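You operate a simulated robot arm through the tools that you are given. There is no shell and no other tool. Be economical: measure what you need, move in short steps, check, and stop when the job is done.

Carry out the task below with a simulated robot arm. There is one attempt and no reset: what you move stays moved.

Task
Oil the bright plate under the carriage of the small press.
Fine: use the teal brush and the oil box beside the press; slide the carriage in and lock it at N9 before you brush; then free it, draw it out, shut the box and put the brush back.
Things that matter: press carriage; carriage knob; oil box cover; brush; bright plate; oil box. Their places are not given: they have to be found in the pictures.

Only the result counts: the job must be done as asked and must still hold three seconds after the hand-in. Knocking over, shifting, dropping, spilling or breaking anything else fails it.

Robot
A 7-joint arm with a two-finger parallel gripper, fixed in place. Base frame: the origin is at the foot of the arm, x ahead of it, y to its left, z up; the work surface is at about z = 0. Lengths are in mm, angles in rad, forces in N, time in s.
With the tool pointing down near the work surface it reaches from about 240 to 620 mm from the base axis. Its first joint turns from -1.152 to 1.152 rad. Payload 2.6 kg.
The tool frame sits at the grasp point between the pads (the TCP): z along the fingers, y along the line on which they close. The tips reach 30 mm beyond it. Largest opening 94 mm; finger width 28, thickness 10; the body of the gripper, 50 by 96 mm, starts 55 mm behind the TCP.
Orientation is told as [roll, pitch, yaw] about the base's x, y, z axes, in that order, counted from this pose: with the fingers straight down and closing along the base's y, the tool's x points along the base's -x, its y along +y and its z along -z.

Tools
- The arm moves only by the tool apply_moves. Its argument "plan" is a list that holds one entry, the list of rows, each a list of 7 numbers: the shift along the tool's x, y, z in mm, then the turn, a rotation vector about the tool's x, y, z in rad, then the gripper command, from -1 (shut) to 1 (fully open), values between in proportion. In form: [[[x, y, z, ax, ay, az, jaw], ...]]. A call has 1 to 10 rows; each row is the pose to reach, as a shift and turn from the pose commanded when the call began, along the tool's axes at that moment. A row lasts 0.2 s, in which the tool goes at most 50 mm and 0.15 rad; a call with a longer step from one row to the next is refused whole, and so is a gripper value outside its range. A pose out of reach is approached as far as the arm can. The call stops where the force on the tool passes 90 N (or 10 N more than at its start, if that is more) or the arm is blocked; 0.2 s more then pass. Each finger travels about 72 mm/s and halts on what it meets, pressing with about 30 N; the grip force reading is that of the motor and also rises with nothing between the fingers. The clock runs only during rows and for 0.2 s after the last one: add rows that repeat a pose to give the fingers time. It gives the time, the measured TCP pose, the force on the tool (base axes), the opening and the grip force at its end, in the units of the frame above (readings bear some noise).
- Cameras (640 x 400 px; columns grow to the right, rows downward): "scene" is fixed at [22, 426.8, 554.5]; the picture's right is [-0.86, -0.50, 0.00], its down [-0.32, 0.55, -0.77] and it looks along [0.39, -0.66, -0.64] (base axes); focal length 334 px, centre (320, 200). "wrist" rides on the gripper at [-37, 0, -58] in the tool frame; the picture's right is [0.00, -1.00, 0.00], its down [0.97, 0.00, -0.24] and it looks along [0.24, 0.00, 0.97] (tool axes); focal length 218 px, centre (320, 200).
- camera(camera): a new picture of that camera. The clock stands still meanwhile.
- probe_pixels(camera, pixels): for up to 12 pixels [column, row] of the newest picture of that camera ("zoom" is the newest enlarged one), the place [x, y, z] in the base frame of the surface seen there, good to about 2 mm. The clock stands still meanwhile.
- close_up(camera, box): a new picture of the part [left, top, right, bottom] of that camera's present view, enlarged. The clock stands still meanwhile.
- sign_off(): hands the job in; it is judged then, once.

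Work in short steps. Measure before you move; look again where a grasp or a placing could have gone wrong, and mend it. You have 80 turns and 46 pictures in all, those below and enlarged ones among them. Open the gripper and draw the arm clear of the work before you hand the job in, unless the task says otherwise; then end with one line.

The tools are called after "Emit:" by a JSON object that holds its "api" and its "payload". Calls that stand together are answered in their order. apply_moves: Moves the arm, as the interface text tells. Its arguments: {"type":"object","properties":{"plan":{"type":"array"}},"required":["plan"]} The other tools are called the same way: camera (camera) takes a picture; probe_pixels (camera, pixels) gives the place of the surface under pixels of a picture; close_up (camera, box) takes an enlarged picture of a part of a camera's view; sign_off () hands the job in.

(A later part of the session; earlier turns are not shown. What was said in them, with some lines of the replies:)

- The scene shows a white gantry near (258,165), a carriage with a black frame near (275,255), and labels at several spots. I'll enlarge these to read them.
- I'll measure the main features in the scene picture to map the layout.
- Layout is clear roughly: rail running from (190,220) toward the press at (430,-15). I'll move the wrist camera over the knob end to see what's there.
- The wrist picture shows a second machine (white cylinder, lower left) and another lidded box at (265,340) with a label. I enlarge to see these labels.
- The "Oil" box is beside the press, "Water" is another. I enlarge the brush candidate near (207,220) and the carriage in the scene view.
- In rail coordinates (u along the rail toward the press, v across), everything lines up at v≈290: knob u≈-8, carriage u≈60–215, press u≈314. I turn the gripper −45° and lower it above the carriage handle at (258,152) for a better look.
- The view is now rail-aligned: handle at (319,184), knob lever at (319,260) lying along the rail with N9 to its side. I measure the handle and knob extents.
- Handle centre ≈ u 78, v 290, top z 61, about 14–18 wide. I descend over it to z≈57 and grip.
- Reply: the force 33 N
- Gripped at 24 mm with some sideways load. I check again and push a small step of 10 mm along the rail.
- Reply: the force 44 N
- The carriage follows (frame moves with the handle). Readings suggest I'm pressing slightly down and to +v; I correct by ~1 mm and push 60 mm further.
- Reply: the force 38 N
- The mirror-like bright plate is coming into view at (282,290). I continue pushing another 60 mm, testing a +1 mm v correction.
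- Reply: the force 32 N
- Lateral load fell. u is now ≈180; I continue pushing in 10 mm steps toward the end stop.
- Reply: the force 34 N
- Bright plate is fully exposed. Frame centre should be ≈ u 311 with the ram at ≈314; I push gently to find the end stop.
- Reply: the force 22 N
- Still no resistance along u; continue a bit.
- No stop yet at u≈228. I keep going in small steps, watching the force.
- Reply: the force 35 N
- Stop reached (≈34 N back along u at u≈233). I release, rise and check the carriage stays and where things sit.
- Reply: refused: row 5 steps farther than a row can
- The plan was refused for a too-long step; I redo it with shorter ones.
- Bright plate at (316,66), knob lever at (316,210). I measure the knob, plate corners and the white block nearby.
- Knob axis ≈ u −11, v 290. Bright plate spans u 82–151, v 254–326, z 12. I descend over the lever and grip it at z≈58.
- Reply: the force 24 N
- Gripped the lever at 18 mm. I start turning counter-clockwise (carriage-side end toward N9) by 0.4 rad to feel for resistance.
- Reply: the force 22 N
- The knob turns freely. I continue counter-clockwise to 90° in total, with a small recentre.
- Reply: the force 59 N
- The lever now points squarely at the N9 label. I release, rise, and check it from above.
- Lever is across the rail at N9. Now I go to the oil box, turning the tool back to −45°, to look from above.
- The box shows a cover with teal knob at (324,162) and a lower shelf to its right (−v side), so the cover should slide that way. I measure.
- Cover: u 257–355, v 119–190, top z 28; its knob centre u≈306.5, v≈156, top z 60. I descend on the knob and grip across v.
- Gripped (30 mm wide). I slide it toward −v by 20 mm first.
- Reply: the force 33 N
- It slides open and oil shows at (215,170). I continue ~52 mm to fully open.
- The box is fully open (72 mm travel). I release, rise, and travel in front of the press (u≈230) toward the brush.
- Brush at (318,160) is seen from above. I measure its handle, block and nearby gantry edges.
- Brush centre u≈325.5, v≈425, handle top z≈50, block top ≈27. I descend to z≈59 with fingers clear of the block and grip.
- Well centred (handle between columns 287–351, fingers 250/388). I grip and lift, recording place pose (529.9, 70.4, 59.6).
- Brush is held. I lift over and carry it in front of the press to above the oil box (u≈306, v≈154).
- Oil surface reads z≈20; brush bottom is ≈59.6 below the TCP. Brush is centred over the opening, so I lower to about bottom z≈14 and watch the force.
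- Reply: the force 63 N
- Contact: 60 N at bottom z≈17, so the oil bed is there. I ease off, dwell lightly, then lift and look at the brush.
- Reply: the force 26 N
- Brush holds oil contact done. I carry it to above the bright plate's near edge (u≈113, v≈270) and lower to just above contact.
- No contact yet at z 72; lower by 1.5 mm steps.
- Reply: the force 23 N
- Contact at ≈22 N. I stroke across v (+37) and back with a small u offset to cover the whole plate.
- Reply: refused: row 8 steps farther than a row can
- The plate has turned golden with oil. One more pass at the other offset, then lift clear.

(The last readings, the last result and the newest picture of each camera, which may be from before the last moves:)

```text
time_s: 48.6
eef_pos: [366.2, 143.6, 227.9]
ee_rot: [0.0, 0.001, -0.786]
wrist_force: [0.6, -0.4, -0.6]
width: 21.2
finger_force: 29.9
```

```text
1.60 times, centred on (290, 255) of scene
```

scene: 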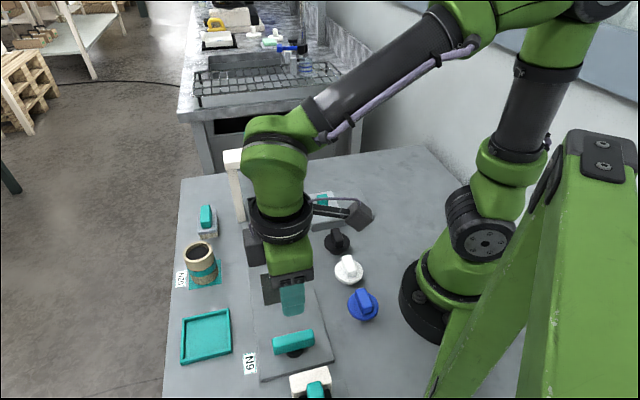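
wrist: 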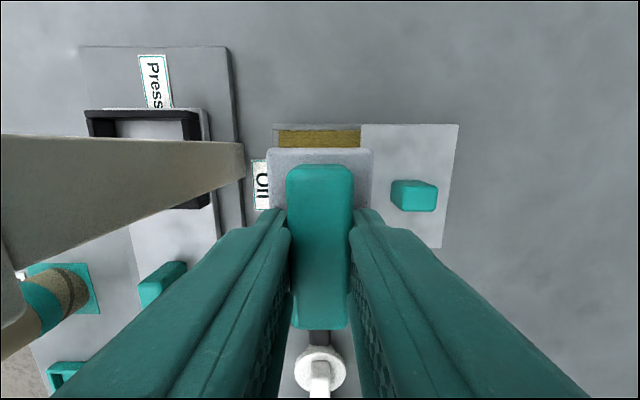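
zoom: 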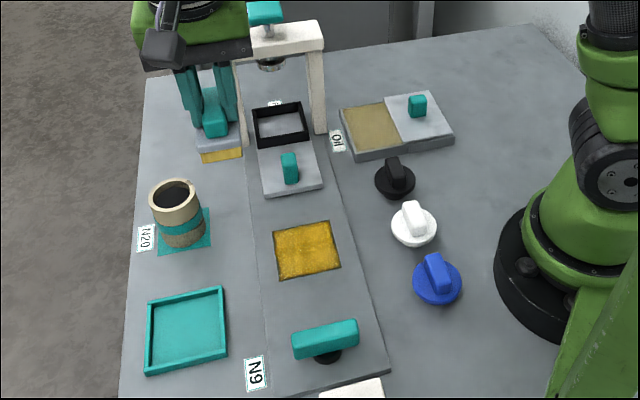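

Plate is evenly oiled. Next, return the brush to its original place (u 324.9, v 424.5), approaching from in front and high.

Emit:
{"api": "apply_moves", "payload": {"plan": [[[0, 40, 0, 0, 0, 0, -1], [-30, 64, 0, 0, 0, 0, -1], [-75, 64, 0, 0, 0, 0, -1], [-120, 64, 0, 0, 0, 0, -1], [-167.5, 64, 0, 0, 0, 0, -1], [-167.5, 64, 45, 0, 0, 0, -1], [-167.5, 64, 90, 0, 0, 0, -1], [-167.5, 64, 135, 0, 0, 0, -1], [-167.5, 64, 160, 0, 0, 0, -1], [-167.5, 64, 164, 0, 0, 0, -1]]]}}

Emit:
{"api": "apply_moves", "payload": {"plan": [[[0, 0, 0, 0, 0, 0, -1], [0, 0, 2, 0, 0, 0, -1], [0, 0, 2, 0, 0, 0, -1]]]}}

```text
time_s: 50.8
eef_pos: [530.3, 70.0, 63.2]
ee_rot: [0.001, 0.0, -0.785]
wrist_force: [0.7, 0.5, -1.7]
width: 20.8
finger_force: 30.1
```

```text
time_s: 51.6
eef_pos: [530.8, 70.7, 61.5]
ee_rot: [0.0, 0.0, -0.786]
wrist_force: [0.5, -0.6, -0.8]
width: 21.2
finger_force: 30.1
```

Position is right and no contact yet at z 61.5; I lower in 1.5 mm steps to touch.

Emit:
{"api": "apply_moves", "payload": {"plan": [[[0, 0, 1.5, 0, 0, 0, -1], [0, 0, 3, 0, 0, 0, -1], [0, 0, 3, 0, 0, 0, -1]]]}}

Emit:
{"api": "apply_moves", "payload": {"plan": [[[0, 0, 1, 0, 0, 0, -1], [0, 0, 1.5, 0, 0, 0, -1], [0, 0, 1.5, 0, 0, 0, -1]]]}}

```text
time_s: 52.4
eef_pos: [531.2, 70.0, 58.9]
ee_rot: [-0.001, -0.001, -0.785]
wrist_force: [-0.1, 0.1, -1.6]
width: 21.1
finger_force: 30.1
```

```text
time_s: 53.2
eef_pos: [532.3, 69.5, 56.6]
ee_rot: [-0.001, 0.001, -0.785]
wrist_force: [-1.4, -0.1, 3.9]
width: 21.0
finger_force: 29.8
```

Light contact (4 N) at z 56.6. I release, rise straight up, and back out in front of the press.

Emit:
{"api": "apply_moves", "payload": {"plan": [[[0, 0, 0.3, 0, 0, 0, -0.3], [0, 0, 0.3, 0, 0, 0, 0.2], [0, 0, 0.3, 0, 0, 0, 0.2], [0, 0, -40, 0, 0, 0, 0.2], [0, 0, -85, 0, 0, 0, 0.2], [0, 0, -130, 0, 0, 0, 0.2], [0, 0, -172, 0, 0, 0, 0.2]]]}}

Emit:
{"api": "camera", "payload": {"camera": "wrist"}}

```text
time_s: 54.8
eef_pos: [530.5, 67.5, 228.8]
ee_rot: [-0.001, 0.001, -0.784]
wrist_force: [-0.6, 0.3, 0.4]
width: 56.5
finger_force: 0.0
```

```text
9 pictures are left
```

wrist: 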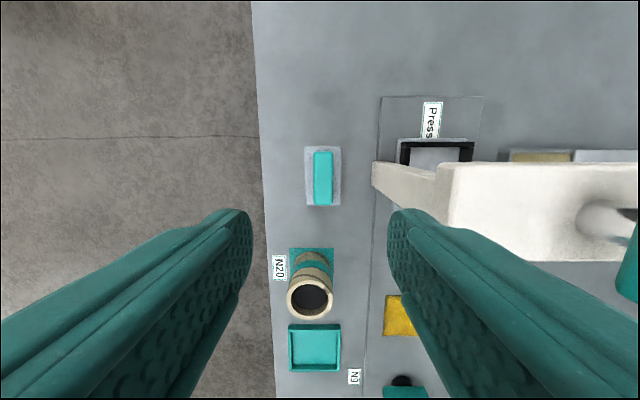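

Emit:
{"api": "probe_pixels", "payload": {"camera": "wrist", "pixels": [[323, 155], [323, 203], [315, 178], [332, 178], [307, 150], [339, 150], [308, 202], [338, 202]]}}

```text
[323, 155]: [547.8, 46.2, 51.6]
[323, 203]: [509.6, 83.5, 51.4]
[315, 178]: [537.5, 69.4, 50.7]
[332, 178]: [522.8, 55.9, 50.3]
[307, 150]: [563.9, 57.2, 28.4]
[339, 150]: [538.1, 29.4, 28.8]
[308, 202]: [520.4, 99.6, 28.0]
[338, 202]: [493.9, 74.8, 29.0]
```

The brush stands back within a few mm of its original spot. Next I return to the knob (u −11, v 290), turning the tool to +45° on the way.

Emit:
{"api": "apply_moves", "payload": {"plan": [[[45, 0, 0, 0, 0, 0, 0.2], [90, 0, 0, 0, 0, 0, 0.2], [125, -10, 0, 0, 0, -0.145, 0.2], [160, -25, 0, 0, 0, -0.29, 0.2], [195, -40, 0, 0, 0, -0.435, 0.2], [230, -60, 0, 0, 0, -0.58, 0.2], [260, -80, 0, 0, 0, -0.725, 0.2], [290, -100, 0, 0, 0, -0.87, 0.2], [315, -120, 0, 0, 0, -1.015, 0.2], [338, -133, 0, 0, 0, -1.16, 0.2]]]}}

Emit:
{"api": "apply_moves", "payload": {"plan": [[[0, 0, 0, 0, 0, -0.14, 0.0], [0, 0, 0, 0, 0, -0.28, 0.0], [0, 0, 0, 0, 0, -0.411, 0.0], [0, 0, 40, 0, 0, -0.411, 0.0], [0, 0, 80, 0, 0, -0.411, 0.0], [0, 0, 80, 0, 0, -0.411, 0.0]]]}}

Emit:
{"api": "camera", "payload": {"camera": "wrist"}}

```text
time_s: 57.0
eef_pos: [197.7, 213.8, 227.8]
ee_rot: [-0.002, 0.0, 0.377]
wrist_force: [0.6, 0.2, 0.3]
width: 56.4
finger_force: 0.0
```

```text
time_s: 58.4
eef_pos: [197.0, 215.7, 148.7]
ee_rot: [0.0, -0.001, 0.784]
wrist_force: [0.2, 0.9, -0.8]
width: 46.9
finger_force: 0.1
```

```text
8 pictures are left
```

wrist: 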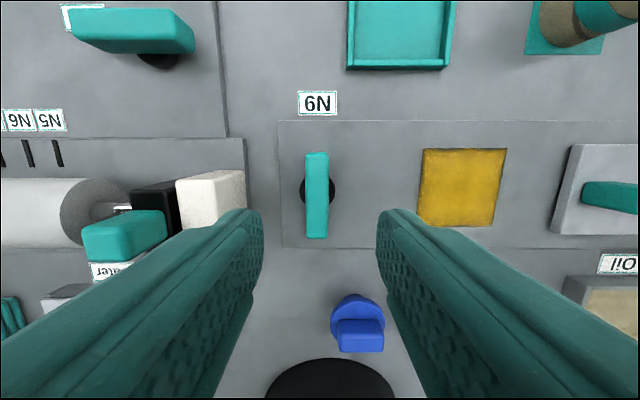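

Lever at (316,195), pointing at N9. I measure its centre.

Emit:
{"api": "probe_pixels", "payload": {"camera": "wrist", "pixels": [[317, 156], [316, 234], [307, 195], [326, 195]]}}

```text
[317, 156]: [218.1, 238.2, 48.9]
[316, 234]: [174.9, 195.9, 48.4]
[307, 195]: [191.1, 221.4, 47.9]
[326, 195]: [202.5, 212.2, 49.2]
```

Lever is essentially under the TCP (offset ≈1 mm). I descend and grip it.

Emit:
{"api": "apply_moves", "payload": {"plan": [[[-0.5, 1.3, 40, 0, 0, 0, 0], [-0.5, 1.3, 75, 0, 0, 0, 0], [-0.5, 1.3, 90, 0, 0, 0, 0], [-0.5, 1.3, 90, 0, 0, 0, -1], [-0.5, 1.3, 90, 0, 0, 0, -1], [-0.5, 1.3, 90, 0, 0, 0, -1]]]}}

Emit:
{"api": "apply_moves", "payload": {"plan": [[[0, 0, 0, 0, 0, 0.13, -1], [0, 0, 0, 0, 0, 0.26, -1], [0, 0, 0, 0, 0, 0.4, -1], [0, 0, 0, 0, 0, 0.4, -1]]]}}

```text
time_s: 59.8
eef_pos: [196.0, 217.9, 58.4]
ee_rot: [0.0, -0.001, 0.788]
wrist_force: [-2.8, 6.7, -13.0]
width: 17.7
finger_force: 44.8
```

```text
time_s: 60.8
eef_pos: [197.8, 217.3, 58.5]
ee_rot: [0.0, 0.0, 0.383]
wrist_force: [-14.3, 3.1, 29.4]
width: 17.9
finger_force: 45.3
```

The knob turns back easily. I continue to the original alignment along the rail.

Emit:
{"api": "apply_moves", "payload": {"plan": [[[0, 0, 0, 0, 0, 0.13, -1], [0, 0, 0, 0, 0, 0.26, -1], [0, 0, 0, 0, 0, 0.39, -1], [0, 0, 0, 0, 0, 0.52, -1], [0, 0, 0, 0, 0, 0.65, -1], [0, 0, 0, 0, 0, 0.78, -1], [0, 0, 0, 0, 0, 0.91, -1], [0, 0, 0, 0, 0, 1.04, -1], [0, 0, 0, 0, 0, 1.17, -1], [0, 0, 0, 0, 0, 1.17, -1]]]}}

```text
time_s: 63.0
eef_pos: [197.2, 213.6, 56.3]
ee_rot: [-0.006, -0.003, -0.786]
wrist_force: [-11.2, -32.7, 34.0]
width: 17.7
finger_force: 45.0
```

Back along the rail. I release, rise, and move above the carriage handle (u≈233).

Emit:
{"api": "apply_moves", "payload": {"plan": [[[0, 0, 0, 0, 0, 0, -0.2], [0, 0, 0, 0, 0, 0, 0], [0, 0, -45, 0, 0, 0, 0], [0, 0, -90, 0, 0, 0, 0], [-45, 0, -90, 0, 0, 0, 0], [-90, 0, -90, 0, 0, 0, 0], [-135, 0, -90, 0, 0, 0, 0], [-180, 0, -90, 0, 0, 0, 0], [-220, 0, -90, 0, 0, 0, 0], [-220, 0, -90, 0, 0, 0, 0]]]}}

Emit:
{"api": "camera", "payload": {"camera": "wrist"}}

```text
time_s: 65.2
eef_pos: [352.7, 57.8, 148.8]
ee_rot: [0.0, 0.001, -0.784]
wrist_force: [0.7, -0.6, -0.1]
width: 47.2
finger_force: 0.0
```

```text
7 pictures are left
```

wrist: 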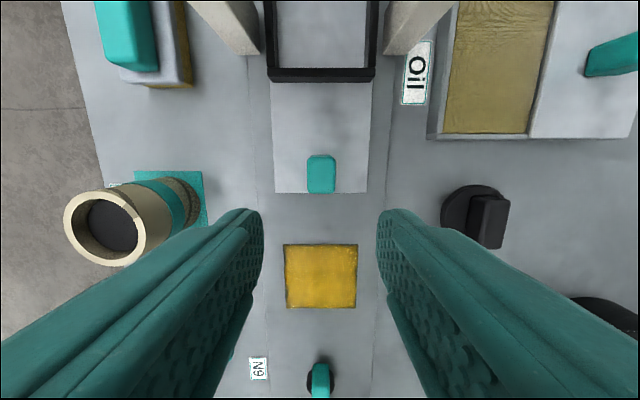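

Emit:
{"api": "probe_pixels", "payload": {"camera": "wrist", "pixels": [[321, 160], [321, 182], [309, 170], [334, 170], [321, 366], [321, 394]]}}

```text
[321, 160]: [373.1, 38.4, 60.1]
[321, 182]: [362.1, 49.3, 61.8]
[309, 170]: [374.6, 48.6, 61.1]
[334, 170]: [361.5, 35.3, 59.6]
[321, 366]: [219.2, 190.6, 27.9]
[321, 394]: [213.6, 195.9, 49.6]
```

Handle centre u≈230, v≈290. I descend, grip, and start drawing it out.

Emit:
{"api": "apply_moves", "payload": {"plan": [[[-22, 0, 40, 0, 0, 0, 0], [-22, 0, 75, 0, 0, 0, 0], [-22, 0, 90, 0, 0, 0, 0], [-22, 0, 90, 0, 0, 0, -1], [-22, 0, 90, 0, 0, 0, -1], [-22, 0, 90, 0, 0, 0, -1]]]}}

Emit:
{"api": "apply_moves", "payload": {"plan": [[[8, 0, 0, 0, 0, 0, -1], [16, 0, 0, 0, 0, 0, -1], [26, 0, 0, 0, 0, 0, -1], [36, 0, 0, 0, 0, 0, -1], [46, 0, 0, 0, 0, 0, -1]]]}}

```text
time_s: 66.6
eef_pos: [367.2, 43.5, 57.6]
ee_rot: [-0.004, -0.001, -0.785]
wrist_force: [-10.0, -12.2, -3.2]
width: 24.2
finger_force: 45.0
```

```text
time_s: 67.8
eef_pos: [334.3, 75.9, 56.9]
ee_rot: [-0.004, 0.003, -0.785]
wrist_force: [-19.6, -19.9, 5.0]
width: 24.2
finger_force: 45.0
```

It slides freely (u≈183). I continue out toward its original place (u≈78), correcting v by −1.

Emit:
{"api": "apply_moves", "payload": {"plan": [[[0, -1, 0, 0, 0, 0, -1], [12, -1, 0, 0, 0, 0, -1], [24, -1, 0, 0, 0, 0, -1], [36, -1, 0, 0, 0, 0, -1], [48, -1, 0, 0, 0, 0, -1], [60, -1, 0, 0, 0, 0, -1], [72, -1, 0, 0, 0, 0, -1], [84, -1, 0, 0, 0, 0, -1], [94, -1, 0, 0, 0, 0, -1], [100, -1, 0, 0, 0, 0, -1]]]}}

Emit:
{"api": "apply_moves", "payload": {"plan": [[[2, 0, 0, 0, 0, 0, -1], [4, 0, 0, 0, 0, 0, -1], [6, 0, 0, 0, 0, 0, -1], [8, 0, 0, 0, 0, 0, -1], [8, 0, 0, 0, 0, 0, -1]]]}}

```text
time_s: 70.0
eef_pos: [262.2, 147.8, 56.9]
ee_rot: [-0.005, 0.001, -0.784]
wrist_force: [-16.0, -15.4, 14.1]
width: 24.2
finger_force: 44.7
```

```text
time_s: 71.2
eef_pos: [260.8, 149.3, 56.8]
ee_rot: [-0.003, -0.004, -0.787]
wrist_force: [8.2, -37.1, -11.8]
width: 24.5
finger_force: 45.0
```

End stop reached at u≈79, its original place. I release, rise, and head for the oil cover knob (u≈306, v≈83).

Emit:
{"api": "apply_moves", "payload": {"plan": [[[-6, 0, 0, 0, 0, 0, -1], [-6, 0, 0, 0, 0, 0, 0], [-6, 0, 0, 0, 0, 0, 0], [-6, 0, -45, 0, 0, 0, 0], [-6, 0, -90, 0, 0, 0, 0], [-20, -35, -115, 0, 0, 0, 0], [-45, -75, -115, 0, 0, 0, 0], [-70, -115, -115, 0, 0, 0, 0], [-95, -155, -115, 0, 0, 0, 0], [-120, -195, -115, 0, 0, 0, 0]]]}}

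Emit:
{"api": "apply_moves", "payload": {"plan": [[[-40, -8, 0, 0, 0, 0, 0], [-85, -11, 0, 0, 0, 0, 0], [-90, -11, 0, 0, 0, 0, 0], [-90, -11, 0, 0, 0, 0, 0]]]}}

Emit:
{"api": "camera", "payload": {"camera": "wrist"}}

```text
time_s: 73.4
eef_pos: [205.8, -70.2, 174.5]
ee_rot: [0.0, 0.0, -0.784]
wrist_force: [0.6, 0.0, 0.1]
width: 46.9
finger_force: 0.1
```

```text
time_s: 74.4
eef_pos: [263.3, -140.9, 173.7]
ee_rot: [0.0, 0.0, -0.785]
wrist_force: [0.4, -0.7, -0.4]
width: 47.1
finger_force: 0.1
```

```text
6 pictures are left
```

wrist: 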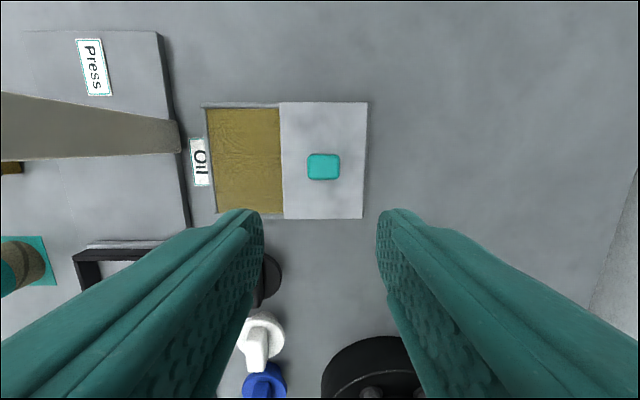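

Emit:
{"api": "probe_pixels", "payload": {"camera": "wrist", "pixels": [[323, 158], [323, 174], [311, 166], [336, 166]]}}

```text
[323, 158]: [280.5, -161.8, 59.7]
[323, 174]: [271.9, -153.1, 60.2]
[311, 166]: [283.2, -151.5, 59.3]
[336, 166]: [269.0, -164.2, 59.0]
```

Cover knob centre u≈306.6, v≈83.8. I descend, grip, and begin closing toward +v.

Emit:
{"api": "apply_moves", "payload": {"plan": [[[-20.8, -2.7, 45, 0, 0, 0, 0], [-20.8, -2.7, 85, 0, 0, 0, 0], [-20.8, -2.7, 114, 0, 0, 0, 0], [-20.8, -2.7, 114, 0, 0, 0, -1], [-20.8, -2.7, 114, 0, 0, 0, -1], [-20.8, -2.7, 114, 0, 0, 0, -1]]]}}

Emit:
{"api": "apply_moves", "payload": {"plan": [[[0, 8, 0, 0, 0, 0, -1], [0, 18, 0, 0, 0, 0, -1], [0, 28, 0, 0, 0, 0, -1], [0, 38, 0, 0, 0, 0, -1], [0, 48, 0, 0, 0, 0, -1], [0, 58, 0, 0, 0, 0, -1], [0, 66, 0, 0, 0, 0, -1]]]}}

```text
time_s: 75.8
eef_pos: [274.4, -157.2, 58.7]
ee_rot: [0.0, 0.0, -0.783]
wrist_force: [-0.5, -0.3, -4.9]
width: 30.1
finger_force: 45.1
```

```text
time_s: 77.4
eef_pos: [320.3, -110.9, 58.8]
ee_rot: [0.0, 0.004, -0.785]
wrist_force: [-7.9, 6.1, -6.3]
width: 30.1
finger_force: 45.4
```

v≈148 now; I push the rest gently to the closed stop (≈156).

Emit:
{"api": "apply_moves", "payload": {"plan": [[[0, 3, 0, 0, 0, 0, -1], [0, 6, 0, 0, 0, 0, -1], [0, 8, 0, 0, 0, 0, -1], [0, 10, 0, 0, 0, 0, -1], [0, 10, 0, 0, 0, 0, -1]]]}}

```text
time_s: 78.6
eef_pos: [325.0, -106.0, 58.7]
ee_rot: [-0.005, 0.003, -0.788]
wrist_force: [-39.1, -13.3, 25.8]
width: 30.0
finger_force: 44.9
```

Closed stop reached (−37 N along v at v≈155). I release, rise and back out to check everything.

Emit:
{"api": "apply_moves", "payload": {"plan": [[[0, -2, 0, 0, 0, 0, -1], [0, -2, 0, 0, 0, 0, 0], [0, -2, 0, 0, 0, 0, 0.2], [0, -2, -45, 0, 0, 0, 0.2], [0, -2, -90, 0, 0, 0, 0.2], [15, -15, -130, 0, 0, 0, 0.2], [45, -25, -160, 0, 0, 0, 0.5], [70, -40, -190, 0, 0, 0, 1], [70, -40, -200, 0, 0, 0, 1]]]}}

Emit:
{"api": "camera", "payload": {"camera": "wrist"}}

Emit:
{"api": "close_up", "payload": {"camera": "scene", "box": [160, 130, 400, 400]}}

```text
time_s: 80.6
eef_pos: [249.8, -81.9, 258.8]
ee_rot: [0.0, -0.001, -0.784]
wrist_force: [-0.8, -0.1, 0.0]
width: 94.0
finger_force: 0.1
```

```text
5 pictures are left
```

wrist: 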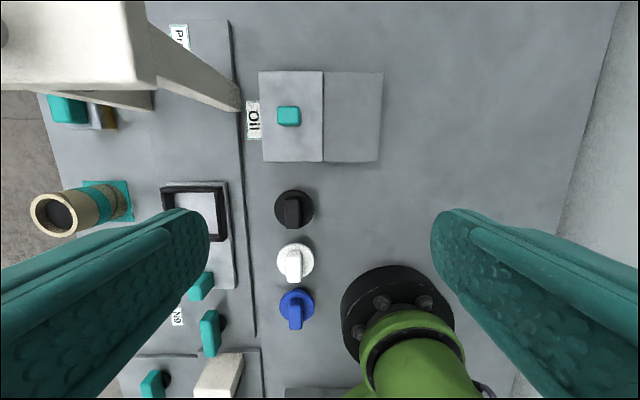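

```text
1.48 times, centred on (280, 265) of scene
```

zoom: 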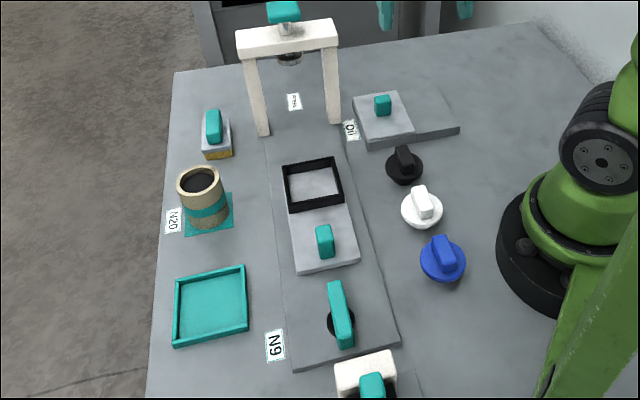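

Everything checks out in the final pictures: carriage out, lever along the rail, oil cover shut, brush back at its spot (scene px ≈(208,216), same as at the start), gripper open and clear. I hand it in.

Emit:
{"api": "sign_off", "payload": {}}

```text
The job is handed in.
```

The bright plate is oiled. I slid the carriage in and locked it at N9 before brushing. Afterwards I freed it and drew it back out, shut the oil box, and put the teal brush back about 5 mm from its starting spot.
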